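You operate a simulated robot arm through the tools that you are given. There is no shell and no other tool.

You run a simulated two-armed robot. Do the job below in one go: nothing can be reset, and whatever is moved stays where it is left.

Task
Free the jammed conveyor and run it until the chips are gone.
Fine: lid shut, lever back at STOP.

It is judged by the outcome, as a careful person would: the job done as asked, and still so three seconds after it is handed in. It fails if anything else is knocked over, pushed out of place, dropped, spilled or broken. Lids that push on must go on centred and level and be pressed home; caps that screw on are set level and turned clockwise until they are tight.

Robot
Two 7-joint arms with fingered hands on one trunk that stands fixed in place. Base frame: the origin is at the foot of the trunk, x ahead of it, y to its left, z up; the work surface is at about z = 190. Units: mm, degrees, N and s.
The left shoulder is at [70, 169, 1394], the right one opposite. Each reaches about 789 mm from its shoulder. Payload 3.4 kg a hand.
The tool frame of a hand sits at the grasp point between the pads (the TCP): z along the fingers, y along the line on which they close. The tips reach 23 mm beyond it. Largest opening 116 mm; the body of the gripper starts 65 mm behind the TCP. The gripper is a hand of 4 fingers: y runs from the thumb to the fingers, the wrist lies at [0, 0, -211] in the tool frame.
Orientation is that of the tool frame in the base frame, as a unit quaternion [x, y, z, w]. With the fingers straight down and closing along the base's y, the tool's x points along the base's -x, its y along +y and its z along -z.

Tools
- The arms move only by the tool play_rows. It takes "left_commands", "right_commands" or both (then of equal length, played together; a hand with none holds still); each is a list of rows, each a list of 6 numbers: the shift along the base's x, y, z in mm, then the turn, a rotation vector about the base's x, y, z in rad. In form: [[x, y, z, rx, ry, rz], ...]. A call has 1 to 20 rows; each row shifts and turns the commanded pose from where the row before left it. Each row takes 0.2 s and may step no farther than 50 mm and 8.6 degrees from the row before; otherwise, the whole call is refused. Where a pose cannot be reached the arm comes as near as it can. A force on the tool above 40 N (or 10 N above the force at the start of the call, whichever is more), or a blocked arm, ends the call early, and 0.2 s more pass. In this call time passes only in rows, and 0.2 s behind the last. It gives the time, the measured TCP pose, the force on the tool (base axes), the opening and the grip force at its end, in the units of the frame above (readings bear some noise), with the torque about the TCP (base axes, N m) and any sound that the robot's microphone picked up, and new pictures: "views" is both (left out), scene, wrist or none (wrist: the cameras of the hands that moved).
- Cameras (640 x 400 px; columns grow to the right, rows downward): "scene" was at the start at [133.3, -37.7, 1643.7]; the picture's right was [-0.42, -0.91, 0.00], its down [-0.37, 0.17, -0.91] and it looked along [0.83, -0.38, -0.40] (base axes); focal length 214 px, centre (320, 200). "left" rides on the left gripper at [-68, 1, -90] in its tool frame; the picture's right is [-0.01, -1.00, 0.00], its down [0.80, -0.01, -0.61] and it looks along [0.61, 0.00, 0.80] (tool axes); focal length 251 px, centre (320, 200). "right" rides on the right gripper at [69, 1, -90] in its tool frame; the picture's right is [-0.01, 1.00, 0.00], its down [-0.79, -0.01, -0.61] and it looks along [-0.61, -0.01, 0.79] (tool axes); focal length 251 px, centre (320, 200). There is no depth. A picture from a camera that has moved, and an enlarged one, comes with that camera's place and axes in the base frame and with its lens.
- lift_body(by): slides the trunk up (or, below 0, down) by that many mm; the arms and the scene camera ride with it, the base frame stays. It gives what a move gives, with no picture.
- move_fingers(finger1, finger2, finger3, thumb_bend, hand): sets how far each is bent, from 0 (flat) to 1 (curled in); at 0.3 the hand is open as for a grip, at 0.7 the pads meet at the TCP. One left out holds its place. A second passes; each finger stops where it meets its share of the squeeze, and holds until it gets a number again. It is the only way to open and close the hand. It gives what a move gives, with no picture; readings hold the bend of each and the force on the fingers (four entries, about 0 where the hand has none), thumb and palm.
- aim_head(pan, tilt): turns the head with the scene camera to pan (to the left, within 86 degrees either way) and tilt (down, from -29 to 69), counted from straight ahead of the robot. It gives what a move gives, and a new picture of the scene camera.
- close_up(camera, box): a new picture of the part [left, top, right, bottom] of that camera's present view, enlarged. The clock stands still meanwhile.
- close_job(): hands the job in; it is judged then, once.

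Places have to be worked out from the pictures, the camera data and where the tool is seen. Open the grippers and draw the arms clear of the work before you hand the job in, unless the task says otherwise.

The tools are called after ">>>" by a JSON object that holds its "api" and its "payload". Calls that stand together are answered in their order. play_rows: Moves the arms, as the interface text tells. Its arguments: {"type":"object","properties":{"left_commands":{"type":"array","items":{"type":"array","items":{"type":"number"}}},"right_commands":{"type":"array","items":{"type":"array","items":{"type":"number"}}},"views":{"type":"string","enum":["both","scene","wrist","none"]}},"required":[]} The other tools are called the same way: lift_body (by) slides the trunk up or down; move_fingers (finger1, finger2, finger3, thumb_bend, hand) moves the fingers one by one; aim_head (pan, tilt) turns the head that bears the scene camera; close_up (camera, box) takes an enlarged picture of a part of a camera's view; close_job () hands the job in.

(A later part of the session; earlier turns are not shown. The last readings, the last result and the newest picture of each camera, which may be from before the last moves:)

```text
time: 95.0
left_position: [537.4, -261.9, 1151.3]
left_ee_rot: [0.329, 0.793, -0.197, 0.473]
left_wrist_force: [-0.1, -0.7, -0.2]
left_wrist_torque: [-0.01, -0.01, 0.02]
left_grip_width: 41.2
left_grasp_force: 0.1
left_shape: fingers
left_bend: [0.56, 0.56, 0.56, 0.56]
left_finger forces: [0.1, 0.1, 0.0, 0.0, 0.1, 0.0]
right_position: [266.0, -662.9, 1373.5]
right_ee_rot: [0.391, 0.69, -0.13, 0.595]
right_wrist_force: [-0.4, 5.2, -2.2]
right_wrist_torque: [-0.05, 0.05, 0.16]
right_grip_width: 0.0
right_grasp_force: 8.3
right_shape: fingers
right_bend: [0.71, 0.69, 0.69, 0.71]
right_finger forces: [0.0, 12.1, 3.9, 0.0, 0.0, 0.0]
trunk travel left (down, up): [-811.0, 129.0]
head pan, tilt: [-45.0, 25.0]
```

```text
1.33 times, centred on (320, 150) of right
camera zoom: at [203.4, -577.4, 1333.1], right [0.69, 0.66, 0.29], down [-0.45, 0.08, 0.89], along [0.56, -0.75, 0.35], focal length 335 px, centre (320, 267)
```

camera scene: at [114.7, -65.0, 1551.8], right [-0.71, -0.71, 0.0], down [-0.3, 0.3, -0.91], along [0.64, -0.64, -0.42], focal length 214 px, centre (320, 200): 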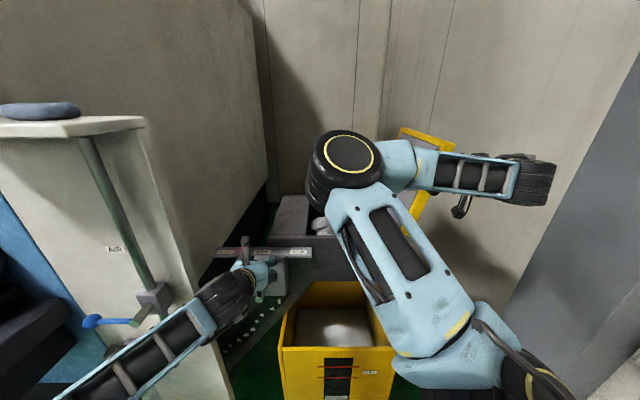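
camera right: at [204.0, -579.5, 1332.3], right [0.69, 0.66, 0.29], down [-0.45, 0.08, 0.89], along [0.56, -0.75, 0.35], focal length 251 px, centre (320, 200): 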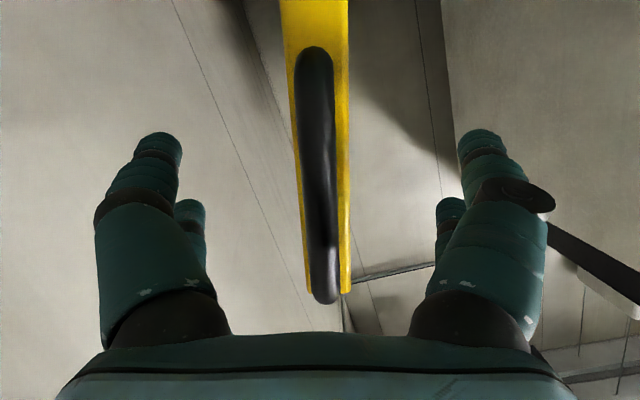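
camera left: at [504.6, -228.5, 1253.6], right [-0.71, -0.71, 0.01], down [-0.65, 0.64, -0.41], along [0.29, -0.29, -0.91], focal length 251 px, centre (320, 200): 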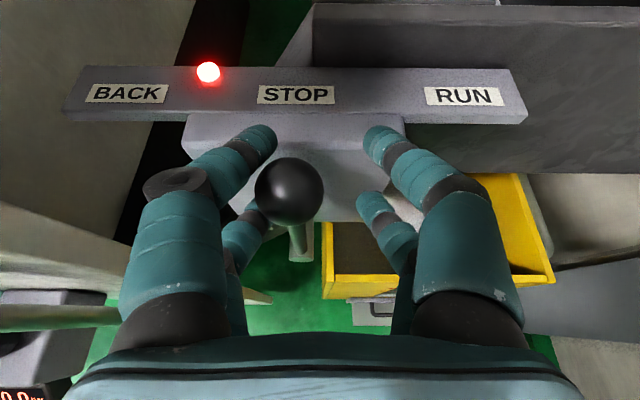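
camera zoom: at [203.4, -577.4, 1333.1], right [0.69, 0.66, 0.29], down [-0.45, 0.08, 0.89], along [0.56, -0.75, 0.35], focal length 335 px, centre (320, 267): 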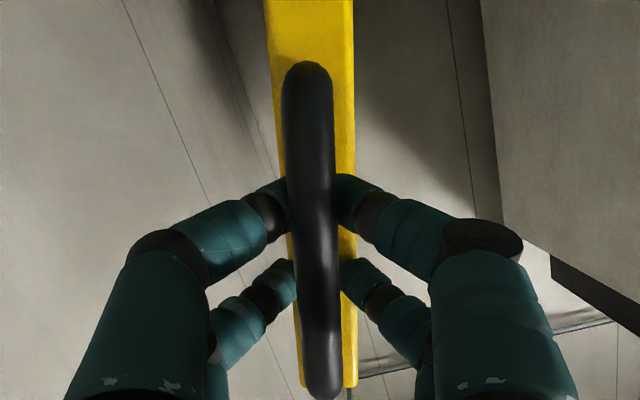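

The handle is caged: the fingertips closed behind the bar. Before swinging the lid I retract the left hand from the lever to give the right elbow room.

>>> {"api": "move_fingers", "payload": {"hand": "left", "finger1": 0.36, "finger2": 0.36, "finger3": 0.36, "thumb_bend": 0.36}}

>>> {"api": "play_rows", "payload": {"left_commands": [[-20, 20, 15, 0, 0, 0], [-20, 20, 16, 0, 0, 0], [-20, 20, 16, 0, 0, 0], [-20, 20, 16, 0, 0, 0], [0, 30, 20, 0, 0, 0], [0, 30, 20, 0, 0, 0], [0, 30, 20, 0, 0, 0]], "views": "both"}}

```text
time: 96.0
left_position: [537.4, -260.4, 1150.5]
left_ee_rot: [0.328, 0.793, -0.197, 0.473]
left_wrist_force: [0.5, -0.1, -0.2]
left_wrist_torque: [0.0, 0.02, -0.02]
left_grip_width: 99.3
left_grasp_force: 0.0
left_shape: fingers
left_bend: [0.36, 0.36, 0.36, 0.36]
left_finger forces: [0.0, 0.0, 0.1, 0.0, 0.0, 0.0]
right_position: [265.7, -663.8, 1373.1]
right_ee_rot: [0.392, 0.69, -0.13, 0.594]
right_wrist_force: [-1.5, 6.2, -4.2]
right_wrist_torque: [-0.03, 0.12, 0.17]
right_grip_width: 0.0
right_grasp_force: 8.1
right_shape: fingers
right_bend: [0.71, 0.69, 0.69, 0.71]
right_finger forces: [0.0, 12.7, 4.0, 0.1, 0.0, 0.0]
trunk travel left (down, up): [-811.0, 129.0]
head pan, tilt: [-45.0, 25.0]
```

```text
time: 97.6
left_position: [457.4, -92.0, 1275.5]
left_ee_rot: [0.329, 0.793, -0.197, 0.473]
left_wrist_force: [0.2, -1.1, 0.3]
left_wrist_torque: [-0.01, 0.04, 0.0]
left_grip_width: 99.4
left_grasp_force: 0.0
left_shape: fingers
left_bend: [0.36, 0.36, 0.36, 0.36]
left_finger forces: [0.0, 0.1, 0.1, 0.0, 0.0, 0.0]
right_position: [265.1, -663.1, 1374.2]
right_ee_rot: [0.392, 0.69, -0.13, 0.594]
right_wrist_force: [-1.6, 6.2, -2.6]
right_wrist_torque: [-0.07, 0.03, 0.11]
right_grip_width: 0.1
right_grasp_force: 6.8
right_shape: fingers
right_bend: [0.71, 0.69, 0.69, 0.71]
right_finger forces: [0.0, 9.9, 4.0, 0.1, 0.1, 0.0]
trunk travel left (down, up): [-811.0, 129.0]
head pan, tilt: [-45.0, 25.0]
camera scene: at [114.1, -62.6, 1552.0], right [-0.71, -0.71, 0.0], down [-0.3, 0.3, -0.91], along [0.64, -0.64, -0.42], focal length 214 px, centre (320, 200)
camera left: at [424.8, -57.2, 1378.2], right [-0.7, -0.71, 0.01], down [-0.65, 0.64, -0.41], along [0.29, -0.3, -0.91], focal length 251 px, centre (320, 200)
```

scene: 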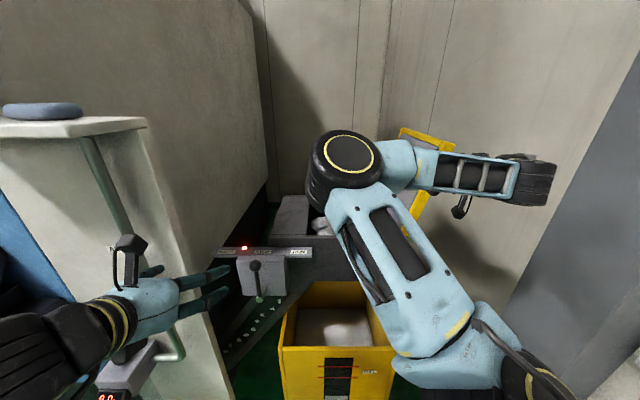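
left: 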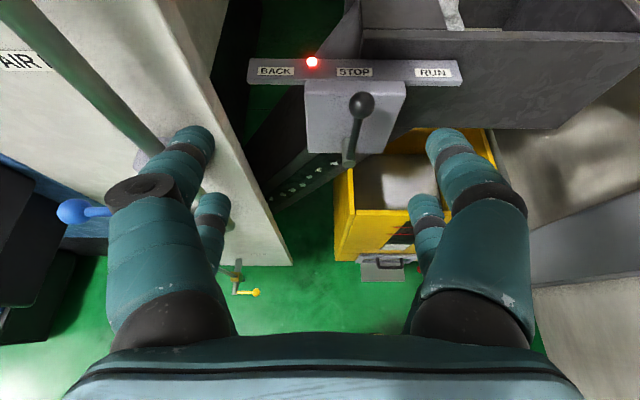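

Left hand is clear and the lever stands upright at STOP. Now I swing the lid: first 24° along the arc about its hinge (≈ r 222, z 1177), rolling the hand with it.

>>> {"api": "play_rows", "payload": {"right_commands": [[19.7, 19.7, 6.5, -0.0987, 0.0987, 0], [20.1, 20.1, 2.5, -0.0987, 0.0987, 0], [20.2, 20.2, -1.5, -0.0987, 0.0987, 0]], "views": "both"}}

```text
time: 98.4
left_position: [459.2, -90.0, 1276.0]
left_ee_rot: [0.328, 0.793, -0.197, 0.473]
left_wrist_force: [-0.4, 1.1, 0.5]
left_wrist_torque: [-0.01, 0.0, -0.05]
left_grip_width: 99.5
left_grasp_force: 0.1
left_shape: fingers
left_bend: [0.36, 0.36, 0.36, 0.36]
left_finger forces: [0.0, 0.1, 0.1, 0.0, 0.0, 0.0]
right_position: [327.7, -600.8, 1382.4]
right_ee_rot: [0.275, 0.744, -0.288, 0.537]
right_wrist_force: [-1.8, 3.6, 4.2]
right_wrist_torque: [-0.19, -0.12, 0.03]
right_grip_width: 0.0
right_grasp_force: 6.4
right_shape: fingers
right_bend: [0.71, 0.7, 0.69, 0.71]
right_finger forces: [0.0, 8.0, 5.1, 0.0, 0.0, 0.0]
trunk travel left (down, up): [-811.0, 129.0]
head pan, tilt: [-45.0, 25.0]
camera scene: at [114.6, -60.9, 1552.1], right [-0.71, -0.71, 0.0], down [-0.3, 0.3, -0.91], along [0.64, -0.64, -0.42], focal length 214 px, centre (320, 200)
camera right: at [253.0, -527.8, 1338.0], right [0.72, 0.68, -0.12], down [-0.18, 0.35, 0.92], along [0.67, -0.64, 0.38], focal length 251 px, centre (320, 200)
```

scene: 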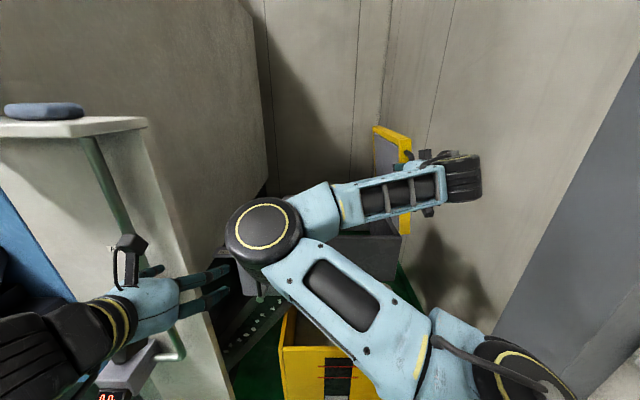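
right: 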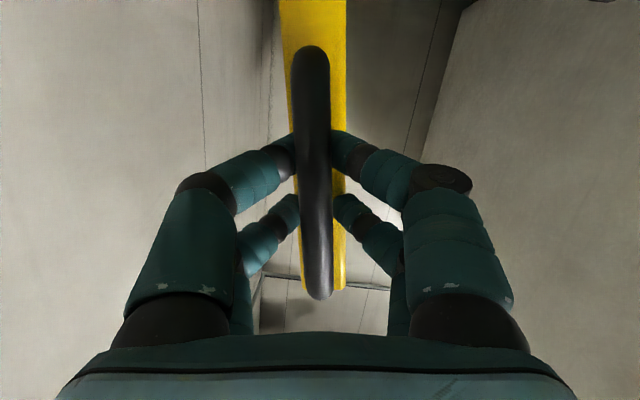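

The lid follows smoothly with only a few newtons. The right elbow is drifting toward the left hand, so I move the left hand a bit further away first.

>>> {"api": "play_rows", "payload": {"left_commands": [[5, 23, -8, 0, 0, 0], [5, 23, -8, 0, 0, 0], [5, 23, -8, 0, 0, 0], [5, 23, -8, 0, 0, 0]], "views": "none"}}

>>> {"api": "play_rows", "payload": {"right_commands": [[19.9, 19.9, -5.5, -0.0987, 0.0987, 0], [19.1, 19.1, -9.3, -0.0987, 0.0987, 0], [18.0, 18.0, -13, -0.0987, 0.0987, 0]], "views": "both"}}

```text
time: 99.4
left_position: [478.4, 0.8, 1241.8]
left_ee_rot: [0.328, 0.793, -0.196, 0.474]
left_wrist_force: [0.0, -1.1, 0.2]
left_wrist_torque: [0.03, -0.03, 0.0]
left_grip_width: 99.2
left_grasp_force: 0.2
left_shape: fingers
left_bend: [0.36, 0.36, 0.36, 0.36]
left_finger forces: [0.0, 0.0, 0.0, 0.0, 0.1, 0.1]
right_position: [326.9, -602.2, 1380.4]
right_ee_rot: [0.276, 0.744, -0.286, 0.537]
right_wrist_force: [-3.1, 3.3, 2.9]
right_wrist_torque: [-0.14, -0.01, 0.1]
right_grip_width: 0.0
right_grasp_force: 6.7
right_shape: fingers
right_bend: [0.71, 0.7, 0.69, 0.71]
right_finger forces: [0.1, 9.7, 5.1, 0.0, 0.1, 0.0]
trunk travel left (down, up): [-811.0, 129.0]
head pan, tilt: [-45.0, 25.0]
```

```text
time: 100.2
left_position: [479.8, 0.2, 1242.6]
left_ee_rot: [0.329, 0.793, -0.198, 0.473]
left_wrist_force: [0.0, -0.6, -0.8]
left_wrist_torque: [0.01, 0.02, -0.04]
left_grip_width: 99.1
left_grasp_force: 0.0
left_shape: fingers
left_bend: [0.36, 0.36, 0.36, 0.36]
left_finger forces: [0.0, 0.0, 0.0, 0.0, 0.0, 0.0]
right_position: [382.9, -544.7, 1355.0]
right_ee_rot: [0.148, 0.764, -0.43, 0.458]
right_wrist_force: [-1.6, 6.0, 2.6]
right_wrist_torque: [-0.04, -0.05, 0.22]
right_grip_width: 0.1
right_grasp_force: 7.2
right_shape: fingers
right_bend: [0.71, 0.7, 0.69, 0.71]
right_finger forces: [0.1, 10.5, 4.2, 0.0, 0.1, 0.0]
trunk travel left (down, up): [-811.0, 129.0]
head pan, tilt: [-45.0, 25.0]
camera scene: at [113.9, -61.5, 1552.1], right [-0.71, -0.71, 0.0], down [-0.3, 0.3, -0.91], along [0.64, -0.64, -0.42], focal length 214 px, centre (320, 200)
camera right: at [296.9, -483.5, 1315.8], right [0.63, 0.59, -0.51], down [0.08, 0.61, 0.79], along [0.78, -0.53, 0.34], focal length 251 px, centre (320, 200)
```

scene: 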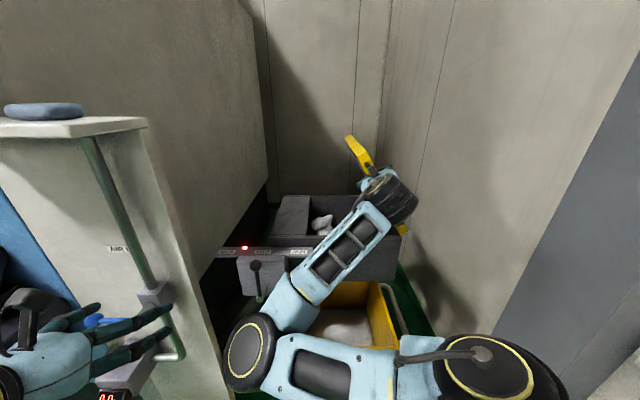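
right: 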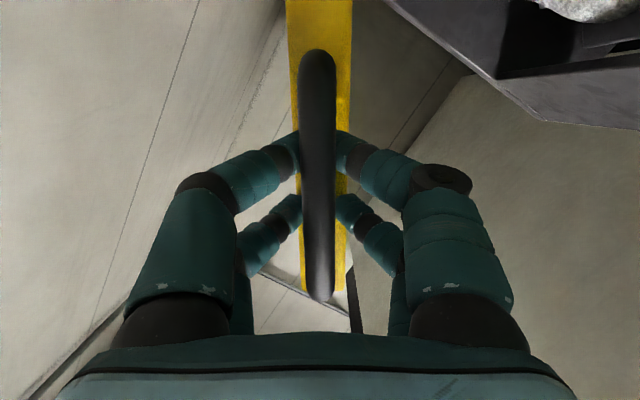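

Working very well; the lid is past vertical and controlled. I continue lowering it.

>>> {"api": "play_rows", "payload": {"right_commands": [[16.5, 16.5, -16.4, -0.0987, 0.0987, 0], [14.8, 14.8, -19.5, -0.0987, 0.0987, 0], [12.7, 12.7, -22.2, -0.0987, 0.0987, 0]], "views": "both"}}

```text
time: 101.2
left_position: [478.4, -0.8, 1243.0]
left_ee_rot: [0.329, 0.793, -0.197, 0.474]
left_wrist_force: [0.4, 0.8, 0.2]
left_wrist_torque: [0.0, -0.01, -0.02]
left_grip_width: 99.5
left_grasp_force: 0.1
left_shape: fingers
left_bend: [0.36, 0.36, 0.36, 0.36]
left_finger forces: [0.1, 0.0, 0.0, 0.1, 0.0, 0.0]
right_position: [410.4, -519.0, 1324.8]
right_ee_rot: [0.031, 0.725, -0.591, 0.352]
right_wrist_force: [-1.5, 6.3, -2.5]
right_wrist_torque: [0.18, 0.03, 0.25]
right_grip_width: 0.0
right_grasp_force: 6.2
right_shape: fingers
right_bend: [0.71, 0.71, 0.71, 0.71]
right_finger forces: [0.1, 10.4, 3.4, 0.0, 0.1, 0.1]
trunk travel left (down, up): [-811.0, 129.0]
head pan, tilt: [-45.0, 25.0]
stopped in row 3 (right hand): the arm was blocked; the commanded pose is now the measured one
camera scene: at [113.0, -62.2, 1552.0], right [-0.71, -0.71, 0.0], down [-0.3, 0.3, -0.91], along [0.64, -0.64, -0.42], focal length 214 px, centre (320, 200)
camera right: at [316.6, -464.9, 1290.9], right [0.47, 0.3, -0.83], down [0.31, 0.83, 0.47], along [0.83, -0.47, 0.29], focal length 251 px, centre (320, 200)
```

scene: 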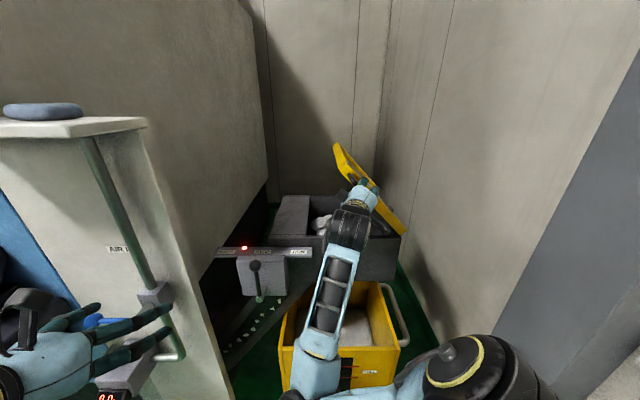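
right: 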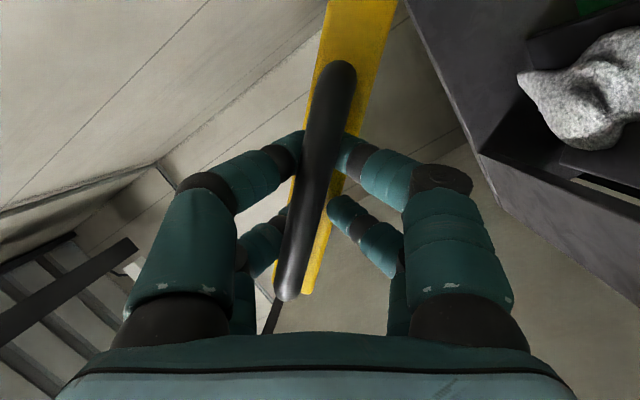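

The arm reported being blocked while the elbow was swinging down. I look down with the head to see what the elbow is near.

>>> {"api": "aim_head", "payload": {"pan": -45, "tilt": 55}}

```text
time: 102.1
left_position: [479.3, 0.1, 1241.8]
left_ee_rot: [0.329, 0.793, -0.197, 0.474]
left_wrist_force: [0.2, 0.4, -0.5]
left_wrist_torque: [0.0, -0.02, 0.01]
left_grip_width: 99.5
left_grasp_force: 0.1
left_shape: fingers
left_bend: [0.36, 0.36, 0.36, 0.36]
left_finger forces: [0.0, 0.0, 0.0, 0.1, 0.0, 0.0]
right_position: [409.7, -518.9, 1323.7]
right_ee_rot: [0.03, 0.725, -0.592, 0.351]
right_wrist_force: [-3.3, 6.7, -2.2]
right_wrist_torque: [0.16, 0.05, 0.26]
right_grip_width: 0.0
right_grasp_force: 6.7
right_shape: fingers
right_bend: [0.71, 0.71, 0.71, 0.71]
right_finger forces: [0.1, 10.7, 3.0, 0.0, 0.1, 0.0]
trunk travel left (down, up): [-811.0, 129.0]
head pan, tilt: [-45.0, 55.0]
camera scene: at [99.1, -47.8, 1508.1], right [-0.71, -0.71, 0.0], down [-0.58, 0.58, -0.58], along [0.41, -0.41, -0.82], focal length 214 px, centre (320, 200)
```

scene: 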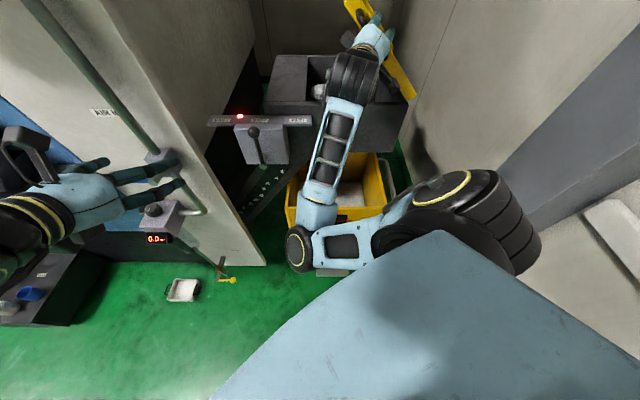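

Nothing external is near the elbow (it's in free space above the bin's front); probably a posture change or near-limit. The hand is over-rotated ~10° relative to the lid, so I try continuing with translation only, in small steps.

>>> {"api": "play_rows", "payload": {"right_commands": [[5, 5, -7.5, 0, 0, 0], [5, 5, -8, 0, 0, 0]], "views": "both"}}

```text
time: 102.7
left_position: [476.6, -0.3, 1243.9]
left_ee_rot: [0.33, 0.793, -0.196, 0.473]
left_wrist_force: [-0.3, 1.1, 0.1]
left_wrist_torque: [0.0, -0.01, 0.02]
left_grip_width: 99.3
left_grasp_force: 0.1
left_shape: fingers
left_bend: [0.36, 0.36, 0.36, 0.36]
left_finger forces: [0.1, 0.0, 0.0, 0.0, 0.1, 0.1]
right_position: [409.0, -520.3, 1327.4]
right_ee_rot: [0.042, 0.709, -0.61, 0.351]
right_wrist_force: [-12.9, 6.8, -11.1]
right_wrist_torque: [0.3, 0.14, 0.29]
right_grip_width: 0.1
right_grasp_force: 13.0
right_shape: fingers
right_bend: [0.71, 0.72, 0.71, 0.71]
right_finger forces: [0.0, 20.6, 5.6, 0.0, 0.0, 0.0]
trunk travel left (down, up): [-811.0, 129.0]
head pan, tilt: [-45.0, 55.0]
camera scene: at [96.4, -49.4, 1508.1], right [-0.71, -0.71, 0.0], down [-0.58, 0.58, -0.58], along [0.41, -0.41, -0.82], focal length 214 px, centre (320, 200)
camera right: at [318.3, -464.6, 1289.4], right [0.49, 0.26, -0.83], down [0.32, 0.83, 0.45], along [0.81, -0.49, 0.33], focal length 251 px, centre (320, 200)
```

scene: 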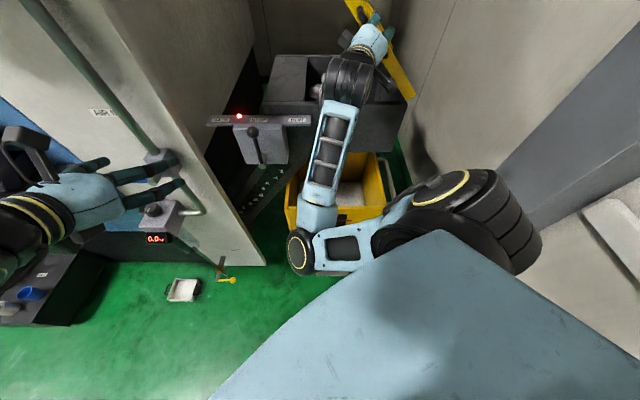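
right: 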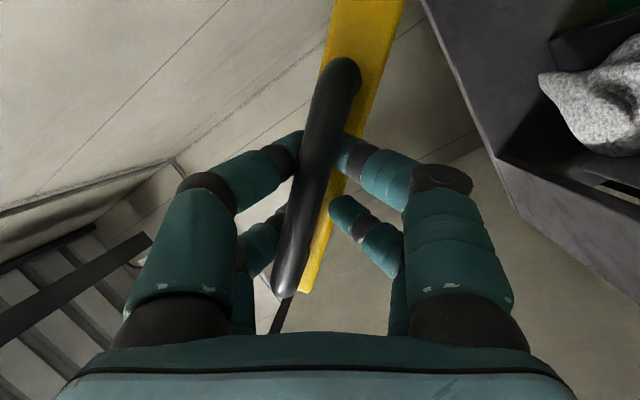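

The hand didn't move, so an arm joint is at its limit in this roll. I rotate the hand back ~7° (it was over-rotated anyway) while following the arc.

>>> {"api": "play_rows", "payload": {"right_commands": [[0, 0, 0, 0.05, -0.05, 0], [4, 4, -5, 0.04, -0.04, 0], [5, 5, -6, 0, 0, 0]], "views": "wrist"}}

```text
time: 103.7
left_position: [476.0, -0.8, 1243.0]
left_ee_rot: [0.33, 0.792, -0.197, 0.474]
left_wrist_force: [0.0, -0.1, -0.2]
left_wrist_torque: [0.01, 0.03, -0.01]
left_grip_width: 99.3
left_grasp_force: 0.0
left_shape: fingers
left_bend: [0.36, 0.36, 0.36, 0.36]
left_finger forces: [0.0, 0.0, 0.0, 0.0, 0.0, 0.0]
right_position: [409.7, -519.6, 1327.4]
right_ee_rot: [0.087, 0.706, -0.593, 0.378]
right_wrist_force: [-16.8, 6.6, -12.4]
right_wrist_torque: [0.25, 0.37, 0.41]
right_grip_width: 0.0
right_grasp_force: 18.9
right_shape: fingers
right_bend: [0.72, 0.73, 0.7, 0.7]
right_finger forces: [0.0, 27.4, 5.5, 0.1, 4.4, 0.0]
trunk travel left (down, up): [-811.0, 129.0]
head pan, tilt: [-45.0, 55.0]
stopped in row 3 (right hand): the arm was blocked; the commanded pose is now the measured one
camera right: at [324.0, -460.4, 1283.8], right [0.58, 0.29, -0.77], down [0.29, 0.8, 0.52], along [0.76, -0.52, 0.38], focal length 251 px, centre (320, 200)
```

right: 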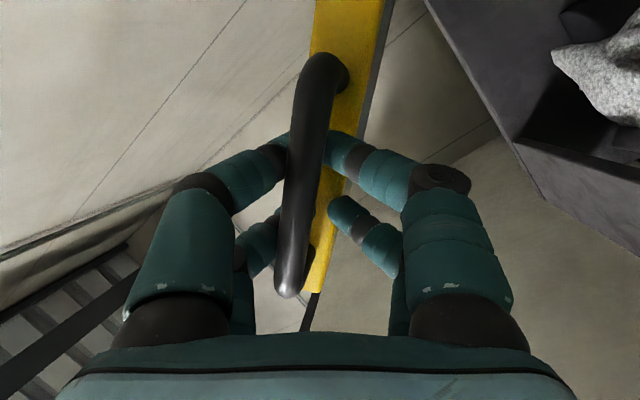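

The lid itself isn't resisting; the arm posture (upper arm across the chest) is the limit. The lid's weight rests on fingers 2/3 below the bar, so I open only the upper digits (thumb, finger 1) and then roll the hand back toward neutral while the bar rests on the lower fingers.

>>> {"api": "move_fingers", "payload": {"hand": "right", "finger1": 0.45, "thumb_bend": 0.45}}

>>> {"api": "close_up", "payload": {"camera": "right", "box": [80, 0, 560, 300]}}

>>> {"api": "close_up", "payload": {"camera": "scene", "box": [240, 0, 560, 280]}}

```text
time: 104.7
left_position: [476.1, -0.2, 1243.8]
left_ee_rot: [0.33, 0.793, -0.196, 0.474]
left_wrist_force: [0.7, -0.9, 0.2]
left_wrist_torque: [0.01, 0.01, 0.02]
left_grip_width: 99.4
left_grasp_force: 0.0
left_shape: fingers
left_bend: [0.36, 0.36, 0.36, 0.36]
left_finger forces: [0.0, 0.1, 0.0, 0.1, 0.0, 0.1]
right_position: [410.5, -519.5, 1327.9]
right_ee_rot: [0.085, 0.706, -0.592, 0.38]
right_wrist_force: [-15.2, 7.5, -11.7]
right_wrist_torque: [0.28, 0.23, 0.32]
right_grip_width: 72.5
right_grasp_force: 14.5
right_shape: fingers
right_bend: [0.45, 0.73, 0.7, 0.45]
right_finger forces: [0.0, 22.7, 6.3, 0.0, 0.0, 0.0]
trunk travel left (down, up): [-811.0, 129.0]
head pan, tilt: [-45.0, 55.0]
```

```text
1.33 times, centred on (320, 150) of right
camera zoom: at [324.5, -460.8, 1283.7], right [0.58, 0.29, -0.77], down [0.29, 0.81, 0.52], along [0.77, -0.52, 0.38], focal length 335 px, centre (320, 267)
```

zoom: 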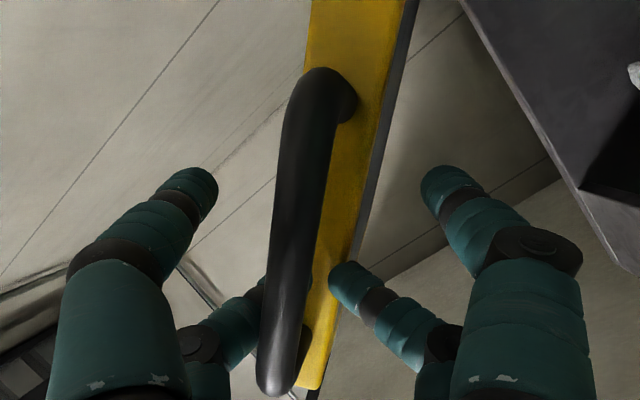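

```text
1.43 times, centred on (400, 140) of scene
camera zoom: at [95.4, -49.6, 1508.2], right [-0.71, -0.71, 0.0], down [-0.58, 0.58, -0.58], along [0.41, -0.41, -0.82], focal length 306 px, centre (206, 286)
```

zoom: 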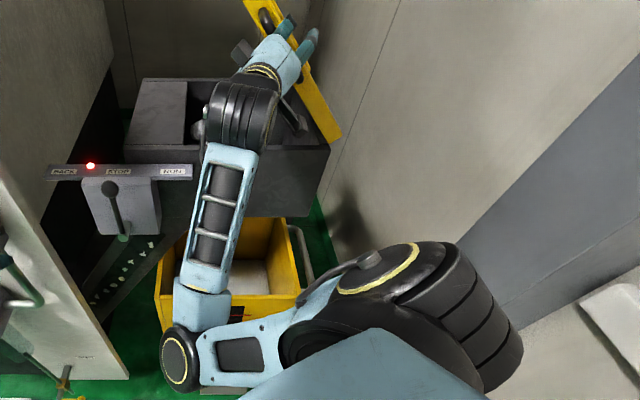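

Thumb and finger 1 turn out to be the near-camera pair; fingers 2/3 still cage the bar, which now gives rotational freedom. I roll the hand back ~17° in place to see whether the arm comes free.

>>> {"api": "play_rows", "payload": {"right_commands": [[0, 0, 0, 0.07, -0.07, 0], [0, 0, 0, 0.07, -0.07, 0], [0, 0, 0, 0.07, -0.07, 0]], "views": "both"}}

```text
time: 105.5
left_position: [478.1, 2.4, 1242.3]
left_ee_rot: [0.328, 0.793, -0.196, 0.474]
left_wrist_force: [-0.3, 0.0, 0.4]
left_wrist_torque: [0.0, 0.0, -0.02]
left_grip_width: 99.1
left_grasp_force: 0.1
left_shape: fingers
left_bend: [0.36, 0.36, 0.36, 0.36]
left_finger forces: [0.1, 0.0, 0.0, 0.1, 0.0, 0.0]
right_position: [405.3, -525.8, 1335.6]
right_ee_rot: [0.186, 0.71, -0.519, 0.438]
right_wrist_force: [-9.0, 8.1, -6.3]
right_wrist_torque: [0.14, 0.28, 0.28]
right_grip_width: 72.4
right_grasp_force: 14.3
right_shape: fingers
right_bend: [0.45, 0.73, 0.7, 0.45]
right_finger forces: [0.0, 20.9, 7.6, 0.0, 0.0, 0.0]
trunk travel left (down, up): [-811.0, 129.0]
head pan, tilt: [-45.0, 55.0]
camera scene: at [97.3, -47.3, 1508.3], right [-0.71, -0.71, 0.0], down [-0.58, 0.58, -0.58], along [0.41, -0.41, -0.82], focal length 214 px, centre (320, 200)
camera right: at [330.9, -456.8, 1286.1], right [0.72, 0.39, -0.57], down [0.17, 0.69, 0.7], along [0.67, -0.6, 0.44], focal length 251 px, centre (320, 200)
```

scene: 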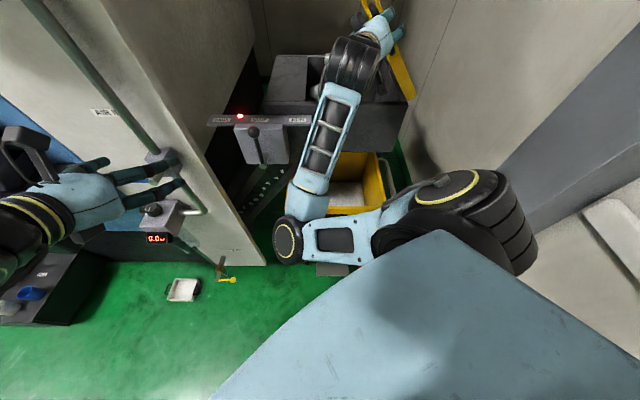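
right: 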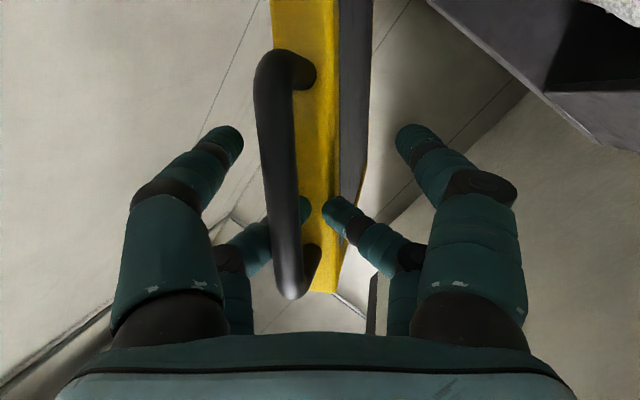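

The hand rolled back freely (lid ≈41° past vertical) and the bar is still hooked. I try the downward arc again from this roll.

>>> {"api": "play_rows", "payload": {"right_commands": [[7, 7, -9, 0, 0, 0], [7, 7, -10, 0, 0, 0], [7, 7, -10, 0, 0, 0]], "views": "both"}}

```text
time: 106.5
left_position: [476.6, 1.6, 1242.9]
left_ee_rot: [0.329, 0.792, -0.197, 0.475]
left_wrist_force: [1.0, -0.2, -0.5]
left_wrist_torque: [-0.03, -0.01, 0.02]
left_grip_width: 99.5
left_grasp_force: 0.1
left_shape: fingers
left_bend: [0.36, 0.36, 0.36, 0.36]
left_finger forces: [0.1, 0.1, 0.0, 0.1, 0.1, 0.1]
right_position: [417.3, -516.9, 1325.7]
right_ee_rot: [0.195, 0.692, -0.535, 0.443]
right_wrist_force: [-14.0, 9.2, -8.4]
right_wrist_torque: [0.2, 0.24, 0.39]
right_grip_width: 72.7
right_grasp_force: 18.5
right_shape: fingers
right_bend: [0.45, 0.74, 0.69, 0.45]
right_finger forces: [0.0, 26.2, 11.2, 0.1, 0.0, 0.0]
trunk travel left (down, up): [-811.0, 129.0]
head pan, tilt: [-45.0, 55.0]
stopped in row 3 (right hand): the arm was blocked; the commanded pose is now the measured one
camera scene: at [95.6, -47.6, 1508.3], right [-0.71, -0.71, 0.0], down [-0.58, 0.58, -0.58], along [0.41, -0.41, -0.82], focal length 214 px, centre (320, 200)
camera right: at [345.4, -447.5, 1272.4], right [0.75, 0.35, -0.56], down [0.17, 0.71, 0.68], along [0.64, -0.6, 0.47], focal length 251 px, centre (320, 200)
```

scene: 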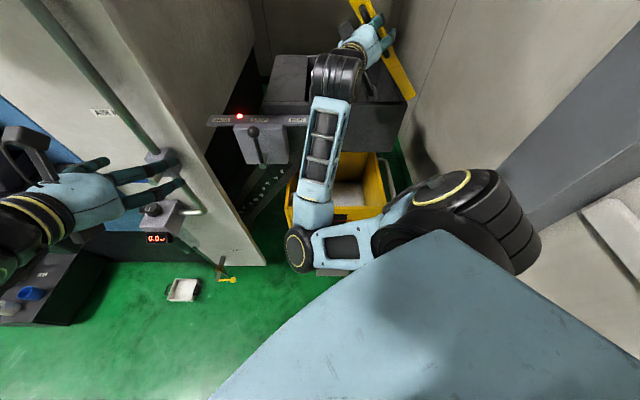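
right: 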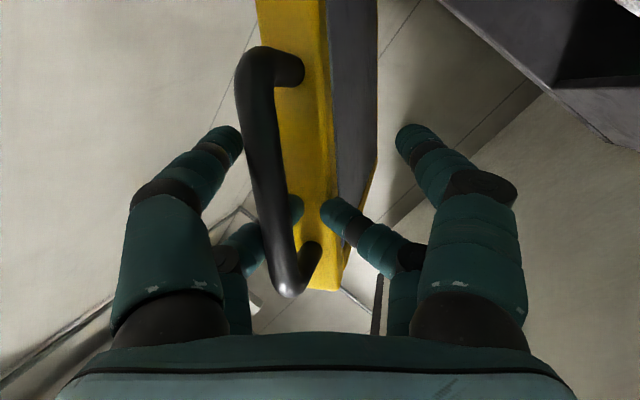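

The arm presses against the robot's own body in this posture. Before changing approach I check whether the lid's hinge holds by itself: I open fingers 2/3 slightly (bar still inside the cage) and see if the lid drops.

>>> {"api": "move_fingers", "payload": {"hand": "right", "finger2": 0.63, "finger3": 0.63}}

>>> {"api": "close_up", "payload": {"camera": "right", "box": [80, 0, 560, 300]}}

```text
time: 107.5
left_position: [476.5, 2.0, 1242.7]
left_ee_rot: [0.329, 0.792, -0.198, 0.474]
left_wrist_force: [0.3, 0.6, -0.3]
left_wrist_torque: [-0.04, -0.01, 0.02]
left_grip_width: 99.4
left_grasp_force: 0.0
left_shape: fingers
left_bend: [0.36, 0.36, 0.36, 0.36]
left_finger forces: [0.0, 0.1, 0.0, 0.0, 0.1, 0.0]
right_position: [418.0, -516.5, 1326.5]
right_ee_rot: [0.193, 0.692, -0.535, 0.444]
right_wrist_force: [-12.5, 9.6, -5.7]
right_wrist_torque: [-0.03, -0.03, 0.13]
right_grip_width: 72.8
right_grasp_force: 8.9
right_shape: fingers
right_bend: [0.45, 0.73, 0.62, 0.45]
right_finger forces: [0.0, 15.4, 2.0, 0.0, 0.0, 0.0]
trunk travel left (down, up): [-811.0, 129.0]
head pan, tilt: [-45.0, 55.0]
```

```text
1.33 times, centred on (320, 150) of right
camera zoom: at [346.3, -446.7, 1272.3], right [0.75, 0.35, -0.56], down [0.17, 0.72, 0.68], along [0.64, -0.6, 0.47], focal length 335 px, centre (320, 267)
```

zoom: 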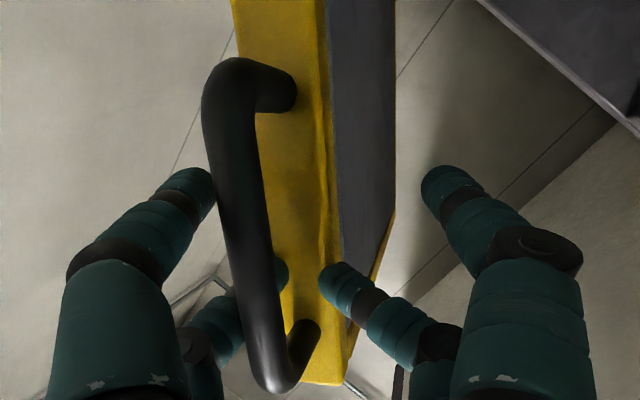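

Finger 2's tip is pressing on the lid's front face (−16 N back-push), so the jam may simply be the hand being too far forward. I back off 8 mm toward me.

>>> {"api": "play_rows", "payload": {"right_commands": [[-3, 3, 0, 0, 0, 0], [-3, 3, 0, 0, 0, 0]], "views": "wrist"}}

```text
time: 108.1
left_position: [479.0, 0.2, 1242.3]
left_ee_rot: [0.329, 0.793, -0.197, 0.474]
left_wrist_force: [0.6, 0.3, 0.4]
left_wrist_torque: [0.01, -0.02, 0.0]
left_grip_width: 99.1
left_grasp_force: 0.0
left_shape: fingers
left_bend: [0.36, 0.36, 0.36, 0.36]
left_finger forces: [0.0, 0.1, 0.0, 0.1, 0.1, 0.0]
right_position: [410.0, -515.0, 1333.1]
right_ee_rot: [0.195, 0.683, -0.548, 0.442]
right_wrist_force: [-5.5, 5.7, -4.2]
right_wrist_torque: [0.01, 0.09, 0.1]
right_grip_width: 72.6
right_grasp_force: 3.8
right_shape: fingers
right_bend: [0.45, 0.67, 0.63, 0.45]
right_finger forces: [0.1, 8.0, 0.0, 0.0, 0.0, 0.1]
trunk travel left (down, up): [-811.0, 129.0]
head pan, tilt: [-45.0, 55.0]
camera right: at [340.0, -446.8, 1277.7], right [0.76, 0.33, -0.57], down [0.18, 0.73, 0.66], along [0.63, -0.6, 0.49], focal length 251 px, centre (320, 200)
```

right: 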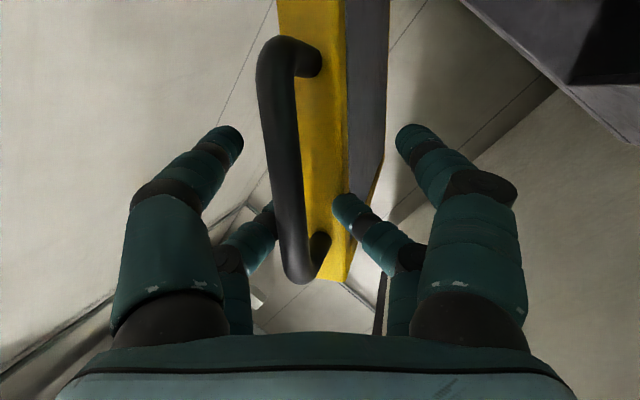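

Force dropped; lid is at about 40° past vertical. I test whether it drops on its own by moving the hand a few mm ahead of the bar in the closing direction.

>>> {"api": "play_rows", "payload": {"right_commands": [[5, 5, -6, 0, 0, 0], [5, 5, -6, 0, 0, 0]], "views": "wrist"}}

```text
time: 108.9
left_position: [477.5, 0.2, 1243.5]
left_ee_rot: [0.33, 0.793, -0.197, 0.473]
left_wrist_force: [-0.3, 0.6, 0.3]
left_wrist_torque: [0.0, 0.0, -0.01]
left_grip_width: 99.2
left_grasp_force: 0.1
left_shape: fingers
left_bend: [0.36, 0.36, 0.36, 0.36]
left_finger forces: [0.0, 0.1, 0.0, 0.0, 0.1, 0.1]
right_position: [410.8, -518.9, 1340.2]
right_ee_rot: [0.202, 0.664, -0.568, 0.442]
right_wrist_force: [-8.0, 5.5, -7.1]
right_wrist_torque: [0.03, 0.08, 0.12]
right_grip_width: 72.6
right_grasp_force: 4.7
right_shape: fingers
right_bend: [0.45, 0.68, 0.62, 0.45]
right_finger forces: [0.0, 9.2, 0.9, 0.0, 0.0, 0.0]
trunk travel left (down, up): [-811.0, 129.0]
head pan, tilt: [-45.0, 55.0]
stopped in row 2 (right hand): the arm was blocked; the commanded pose is now the measured one
camera right: at [343.4, -449.5, 1279.8], right [0.78, 0.28, -0.57], down [0.2, 0.75, 0.63], along [0.6, -0.6, 0.53], focal length 251 px, centre (320, 200)
```

right: 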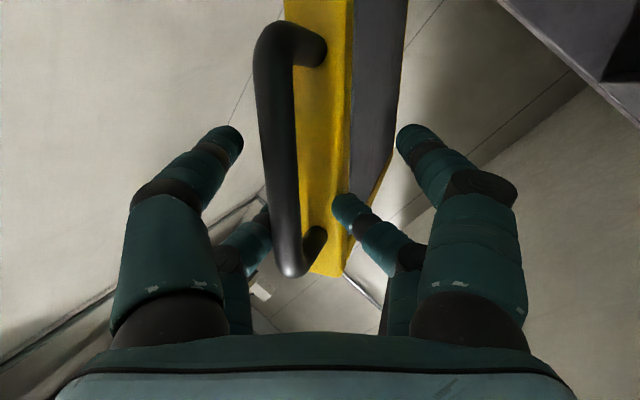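

The arm's elbow is fully flexed here (wrist only ~300 mm from the shoulder) — that's the block. With a different trunk height this arc becomes reachable, so I take the lid back to its stable open position. First close fingers 2/3 on the bar, then go back along the arc while straightening the hand.

>>> {"api": "move_fingers", "payload": {"hand": "right", "finger2": 0.72, "finger3": 0.72}}

>>> {"api": "play_rows", "payload": {"right_commands": [[-12.6, -12.6, 14.4, 0.074, -0.074, 0.08], [-13.6, -13.6, 12.4, 0.074, -0.074, 0.08], [-14.4, -14.4, 10.4, 0.074, -0.074, 0.08], [-15.1, -15.1, 8.2, 0.074, -0.074, 0.08]], "views": "both"}}

```text
time: 109.9
left_position: [479.1, -0.2, 1243.6]
left_ee_rot: [0.329, 0.793, -0.197, 0.474]
left_wrist_force: [0.0, -0.7, 0.8]
left_wrist_torque: [0.02, 0.03, 0.03]
left_grip_width: 99.3
left_grasp_force: 0.1
left_shape: fingers
left_bend: [0.36, 0.36, 0.36, 0.36]
left_finger forces: [0.1, 0.0, 0.0, 0.0, 0.0, 0.0]
right_position: [411.4, -516.8, 1339.8]
right_ee_rot: [0.201, 0.664, -0.568, 0.442]
right_wrist_force: [-5.6, 5.2, -4.8]
right_wrist_torque: [0.21, 0.19, 0.37]
right_grip_width: 72.6
right_grasp_force: 13.8
right_shape: fingers
right_bend: [0.45, 0.71, 0.67, 0.45]
right_finger forces: [0.1, 19.4, 8.7, 0.0, 0.0, 0.0]
trunk travel left (down, up): [-811.0, 129.0]
head pan, tilt: [-45.0, 55.0]
```

```text
time: 110.9
left_position: [479.8, -2.0, 1241.7]
left_ee_rot: [0.33, 0.793, -0.197, 0.473]
left_wrist_force: [0.2, 0.2, -0.1]
left_wrist_torque: [0.03, -0.02, 0.0]
left_grip_width: 99.4
left_grasp_force: 0.1
left_shape: fingers
left_bend: [0.36, 0.36, 0.36, 0.36]
left_finger forces: [0.0, 0.0, 0.0, 0.0, 0.0, 0.1]
right_position: [359.0, -572.7, 1383.9]
right_ee_rot: [0.236, 0.694, -0.347, 0.585]
right_wrist_force: [2.3, -0.7, -0.3]
right_wrist_torque: [-0.05, 0.03, 0.04]
right_grip_width: 72.9
right_grasp_force: 1.5
right_shape: fingers
right_bend: [0.45, 0.71, 0.72, 0.45]
right_finger forces: [0.1, 2.1, 0.9, 0.0, 0.1, 0.0]
trunk travel left (down, up): [-811.0, 129.0]
head pan, tilt: [-45.0, 55.0]
camera scene: at [100.3, -51.4, 1507.9], right [-0.71, -0.71, 0.0], down [-0.58, 0.58, -0.57], along [0.41, -0.4, -0.82], focal length 214 px, centre (320, 200)
camera right: at [287.9, -509.2, 1321.6], right [0.73, 0.65, -0.2], down [-0.24, 0.52, 0.82], along [0.64, -0.56, 0.53], focal length 251 px, centre (320, 200)
```

scene: 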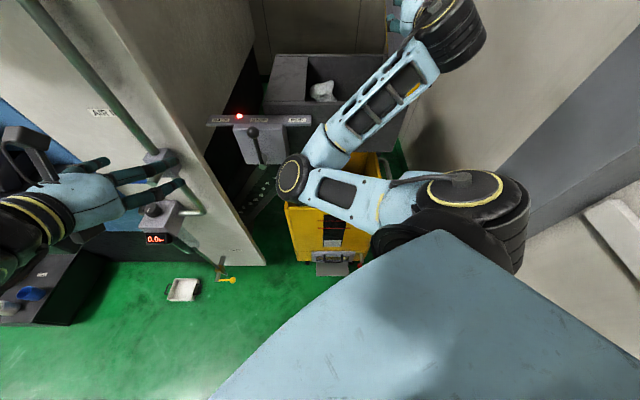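
right: 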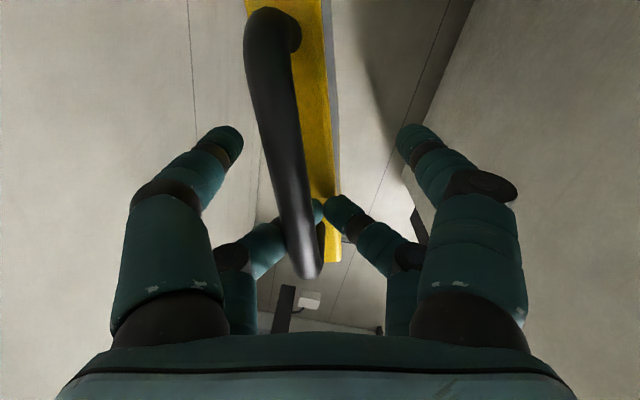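

The lid comes back up freely with almost no force. I continue to the open rest position.

>>> {"api": "play_rows", "payload": {"right_commands": [[-15.7, -15.7, 5.9, 0.074, -0.074, 0.03], [-16, -16, 3.5, 0.074, -0.074, 0.03], [-16.2, -16.2, 1.1, 0.074, -0.074, 0], [-16.2, -16.2, -1.3, 0.074, -0.074, 0], [-16, -16, -3.6, 0.074, -0.074, 0]], "views": "both"}}

```text
time: 112.1
left_position: [479.6, -2.6, 1242.4]
left_ee_rot: [0.33, 0.793, -0.196, 0.473]
left_wrist_force: [0.1, -0.3, -1.4]
left_wrist_torque: [0.04, -0.02, 0.01]
left_grip_width: 99.4
left_grasp_force: 0.0
left_shape: fingers
left_bend: [0.36, 0.36, 0.36, 0.36]
left_finger forces: [0.0, 0.0, 0.1, 0.0, 0.0, 0.0]
right_position: [276.6, -654.5, 1388.5]
right_ee_rot: [0.378, 0.63, -0.148, 0.662]
right_wrist_force: [-0.1, -1.8, -0.1]
right_wrist_torque: [0.02, -0.05, 0.02]
right_grip_width: 72.5
right_grasp_force: 0.6
right_shape: fingers
right_bend: [0.45, 0.71, 0.71, 0.45]
right_finger forces: [0.0, 0.0, 1.1, 0.1, 0.1, 0.0]
trunk travel left (down, up): [-811.0, 129.0]
head pan, tilt: [-45.0, 55.0]
camera scene: at [98.5, -52.3, 1507.9], right [-0.71, -0.71, 0.0], down [-0.58, 0.58, -0.57], along [0.41, -0.4, -0.82], focal length 214 px, centre (320, 200)
camera right: at [223.7, -572.5, 1328.8], right [0.67, 0.67, 0.32], down [-0.57, 0.19, 0.8], along [0.47, -0.72, 0.51], focal length 251 px, centre (320, 200)
```

scene: 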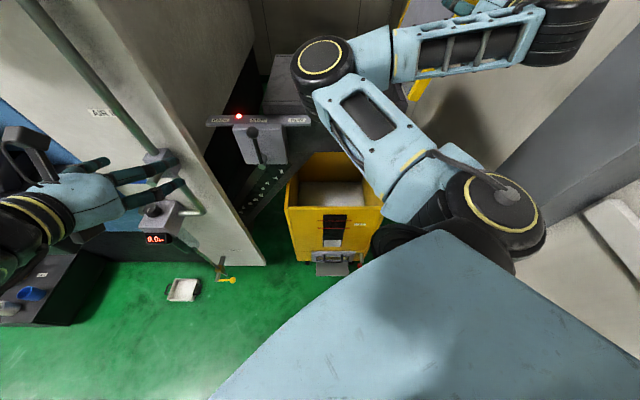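
right: 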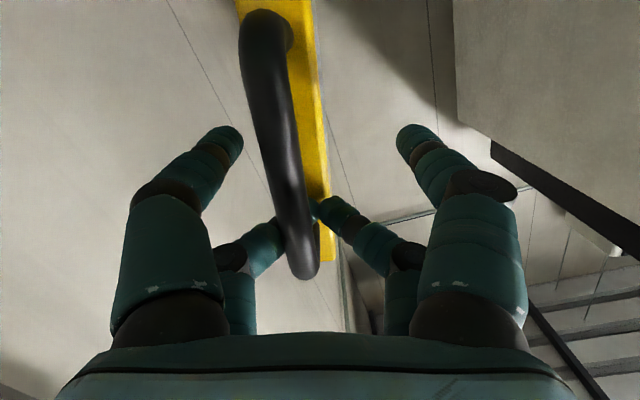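

The lid is back at its open rest (≈14° past vertical). I release the handle and back the right hand off, and shift the left hand to a neutral spot.

>>> {"api": "move_fingers", "payload": {"hand": "right", "finger1": 0.28, "finger2": 0.28, "finger3": 0.28, "thumb_bend": 0.28}}

>>> {"api": "play_rows", "payload": {"right_commands": [[-10, 10, 0, 0, 0, 0], [-11, 11, 0, 0, 0, 0], [-11, 11, 0, 0, 0, 0], [-11, 11, 0, 0, 0, 0]], "left_commands": [[-10, -9, 14, 0, 0, 0], [-10, -9, 14, 0, 0, 0], [-10, -9, 14, 0, 0, 0], [-4, -4, 14, 0, 0, 0]], "views": "both"}}

```text
time: 113.1
left_position: [479.8, -1.0, 1242.1]
left_ee_rot: [0.329, 0.793, -0.197, 0.473]
left_wrist_force: [0.5, 0.0, -0.7]
left_wrist_torque: [0.0, -0.01, 0.01]
left_grip_width: 99.0
left_grasp_force: 0.1
left_shape: fingers
left_bend: [0.36, 0.36, 0.36, 0.36]
left_finger forces: [0.1, 0.1, 0.0, 0.0, 0.0, 0.0]
right_position: [277.9, -651.8, 1388.5]
right_ee_rot: [0.377, 0.631, -0.149, 0.662]
right_wrist_force: [0.4, -0.8, 0.2]
right_wrist_torque: [0.0, -0.02, 0.01]
right_grip_width: 120.1
right_grasp_force: 0.1
right_shape: fingers
right_bend: [0.28, 0.28, 0.28, 0.28]
right_finger forces: [0.0, 0.0, 0.0, 0.1, 0.1, 0.1]
trunk travel left (down, up): [-811.0, 129.0]
head pan, tilt: [-45.0, 55.0]
```

```text
time: 114.1
left_position: [444.7, -32.6, 1298.6]
left_ee_rot: [0.328, 0.794, -0.196, 0.473]
left_wrist_force: [-0.1, -0.1, 0.1]
left_wrist_torque: [0.01, -0.03, 0.0]
left_grip_width: 99.3
left_grasp_force: 0.0
left_shape: fingers
left_bend: [0.36, 0.36, 0.36, 0.36]
left_finger forces: [0.0, 0.0, 0.1, 0.0, 0.0, 0.0]
right_position: [234.6, -609.5, 1388.4]
right_ee_rot: [0.378, 0.63, -0.149, 0.662]
right_wrist_force: [-0.5, 0.8, -0.8]
right_wrist_torque: [0.01, 0.01, 0.01]
right_grip_width: 120.3
right_grasp_force: 0.0
right_shape: fingers
right_bend: [0.28, 0.28, 0.28, 0.28]
right_finger forces: [0.1, 0.0, 0.1, 0.1, 0.0, 0.0]
trunk travel left (down, up): [-811.0, 129.0]
head pan, tilt: [-45.0, 55.0]
camera scene: at [99.3, -50.2, 1507.9], right [-0.71, -0.71, 0.0], down [-0.58, 0.58, -0.57], along [0.41, -0.41, -0.82], focal length 214 px, centre (320, 200)
camera right: at [181.6, -527.5, 1329.5], right [0.67, 0.67, 0.32], down [-0.57, 0.19, 0.8], along [0.47, -0.72, 0.51], focal length 251 px, centre (320, 200)
camera left: at [412.0, 2.1, 1401.2], right [-0.7, -0.71, 0.01], down [-0.65, 0.64, -0.41], along [0.29, -0.29, -0.91], focal length 251 px, centre (320, 200)
```

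scene: 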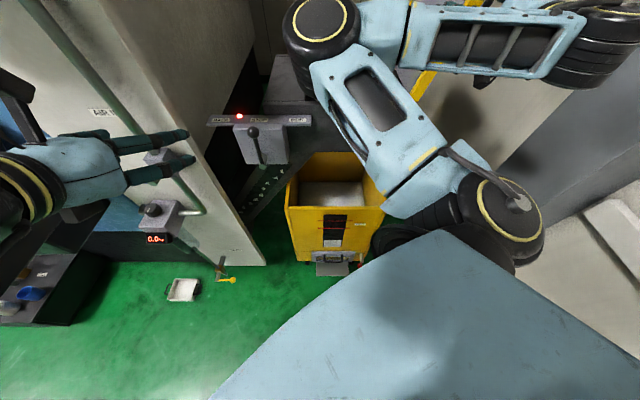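
right: 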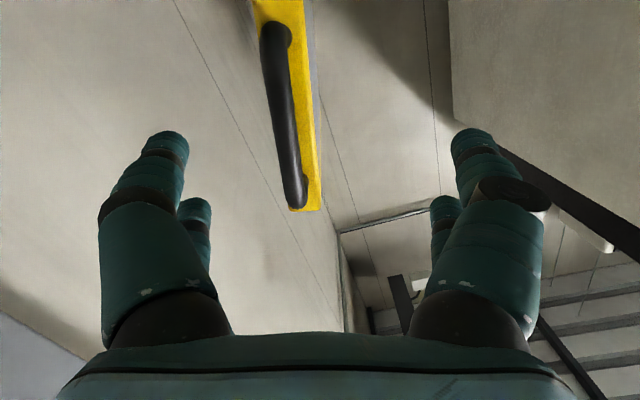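
left: 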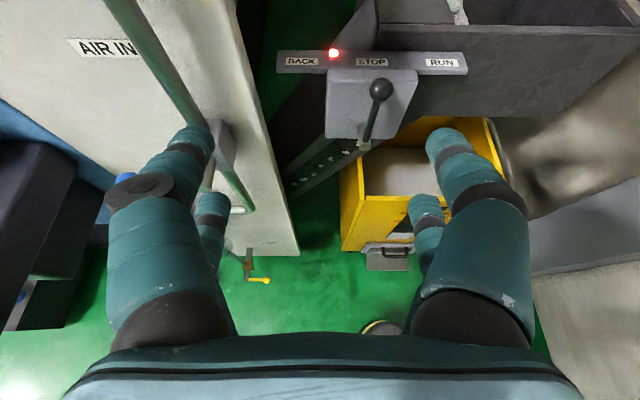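

Now I lower the trunk 220 mm so that the wrist stays farther from the shoulder during the lid's arc.

>>> {"api": "lift_body", "payload": {"by": -220}}

>>> {"api": "play_rows", "payload": {"right_commands": [[0, 0, 40, -0.02, -0.02, 0], [0, 0, 40, 0.04, 0.04, 0], [0, 0, 40, 0.04, 0.04, 0], [0, 0, 40, 0.04, 0.04, 0], [0, 0, 40, 0.03, 0.03, 0]], "views": "both"}}

```text
time: 116.5
left_position: [444.5, -31.8, 1078.7]
left_ee_rot: [0.329, 0.793, -0.197, 0.473]
left_wrist_force: [0.3, -0.5, -0.1]
left_wrist_torque: [0.02, -0.02, -0.02]
left_grip_width: 99.3
left_grasp_force: 0.1
left_shape: fingers
left_bend: [0.36, 0.36, 0.36, 0.36]
left_finger forces: [0.1, 0.0, 0.1, 0.0, 0.0, 0.1]
right_position: [235.9, -610.8, 1167.2]
right_ee_rot: [0.377, 0.63, -0.151, 0.661]
right_wrist_force: [-0.3, -0.1, 1.1]
right_wrist_torque: [0.02, 0.01, 0.01]
right_grip_width: 120.3
right_grasp_force: 0.1
right_shape: fingers
right_bend: [0.28, 0.28, 0.28, 0.28]
right_finger forces: [0.0, 0.0, 0.0, 0.0, 0.0, 0.0]
trunk travel left (down, up): [-591.0, 349.0]
head pan, tilt: [-45.0, 55.0]
```

```text
time: 117.7
left_position: [446.0, -31.0, 1077.6]
left_ee_rot: [0.329, 0.793, -0.197, 0.473]
left_wrist_force: [0.5, 0.6, 0.2]
left_wrist_torque: [-0.03, 0.02, 0.01]
left_grip_width: 99.4
left_grasp_force: 0.1
left_shape: fingers
left_bend: [0.36, 0.36, 0.36, 0.36]
left_finger forces: [0.0, 0.0, 0.0, 0.1, 0.0, 0.0]
right_position: [233.7, -610.9, 1368.8]
right_ee_rot: [0.408, 0.68, -0.132, 0.594]
right_wrist_force: [-0.5, 0.4, -0.1]
right_wrist_torque: [0.01, 0.01, 0.05]
right_grip_width: 120.5
right_grasp_force: 0.0
right_shape: fingers
right_bend: [0.28, 0.28, 0.28, 0.28]
right_finger forces: [0.1, 0.0, 0.0, 0.0, 0.1, 0.0]
trunk travel left (down, up): [-591.0, 349.0]
head pan, tilt: [-45.0, 55.0]
camera scene: at [99.3, -49.7, 1287.9], right [-0.71, -0.71, 0.0], down [-0.58, 0.58, -0.57], along [0.41, -0.41, -0.82], focal length 214 px, centre (320, 200)
camera right: at [174.6, -522.3, 1329.0], right [0.71, 0.63, 0.31], down [-0.46, 0.08, 0.88], along [0.53, -0.77, 0.35], focal length 251 px, centre (320, 200)
```

scene: 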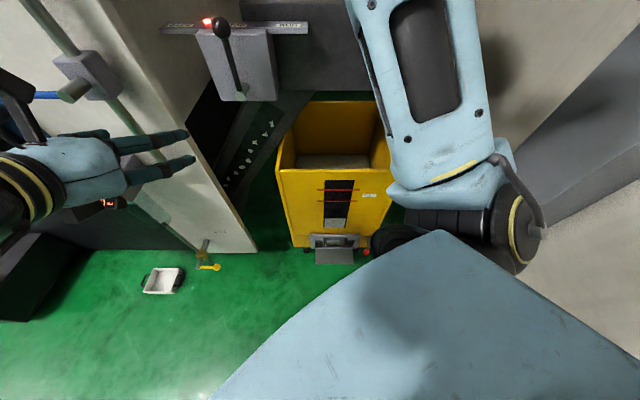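
right: 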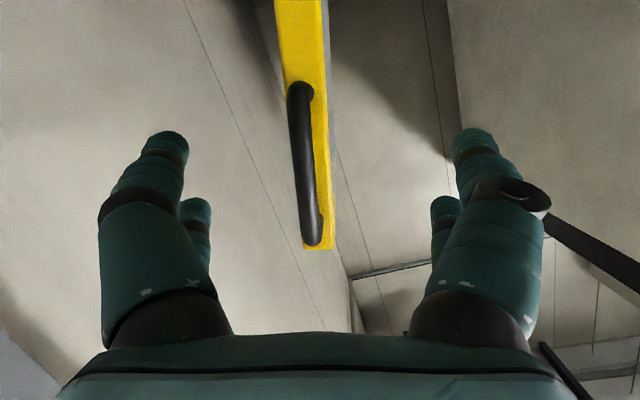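

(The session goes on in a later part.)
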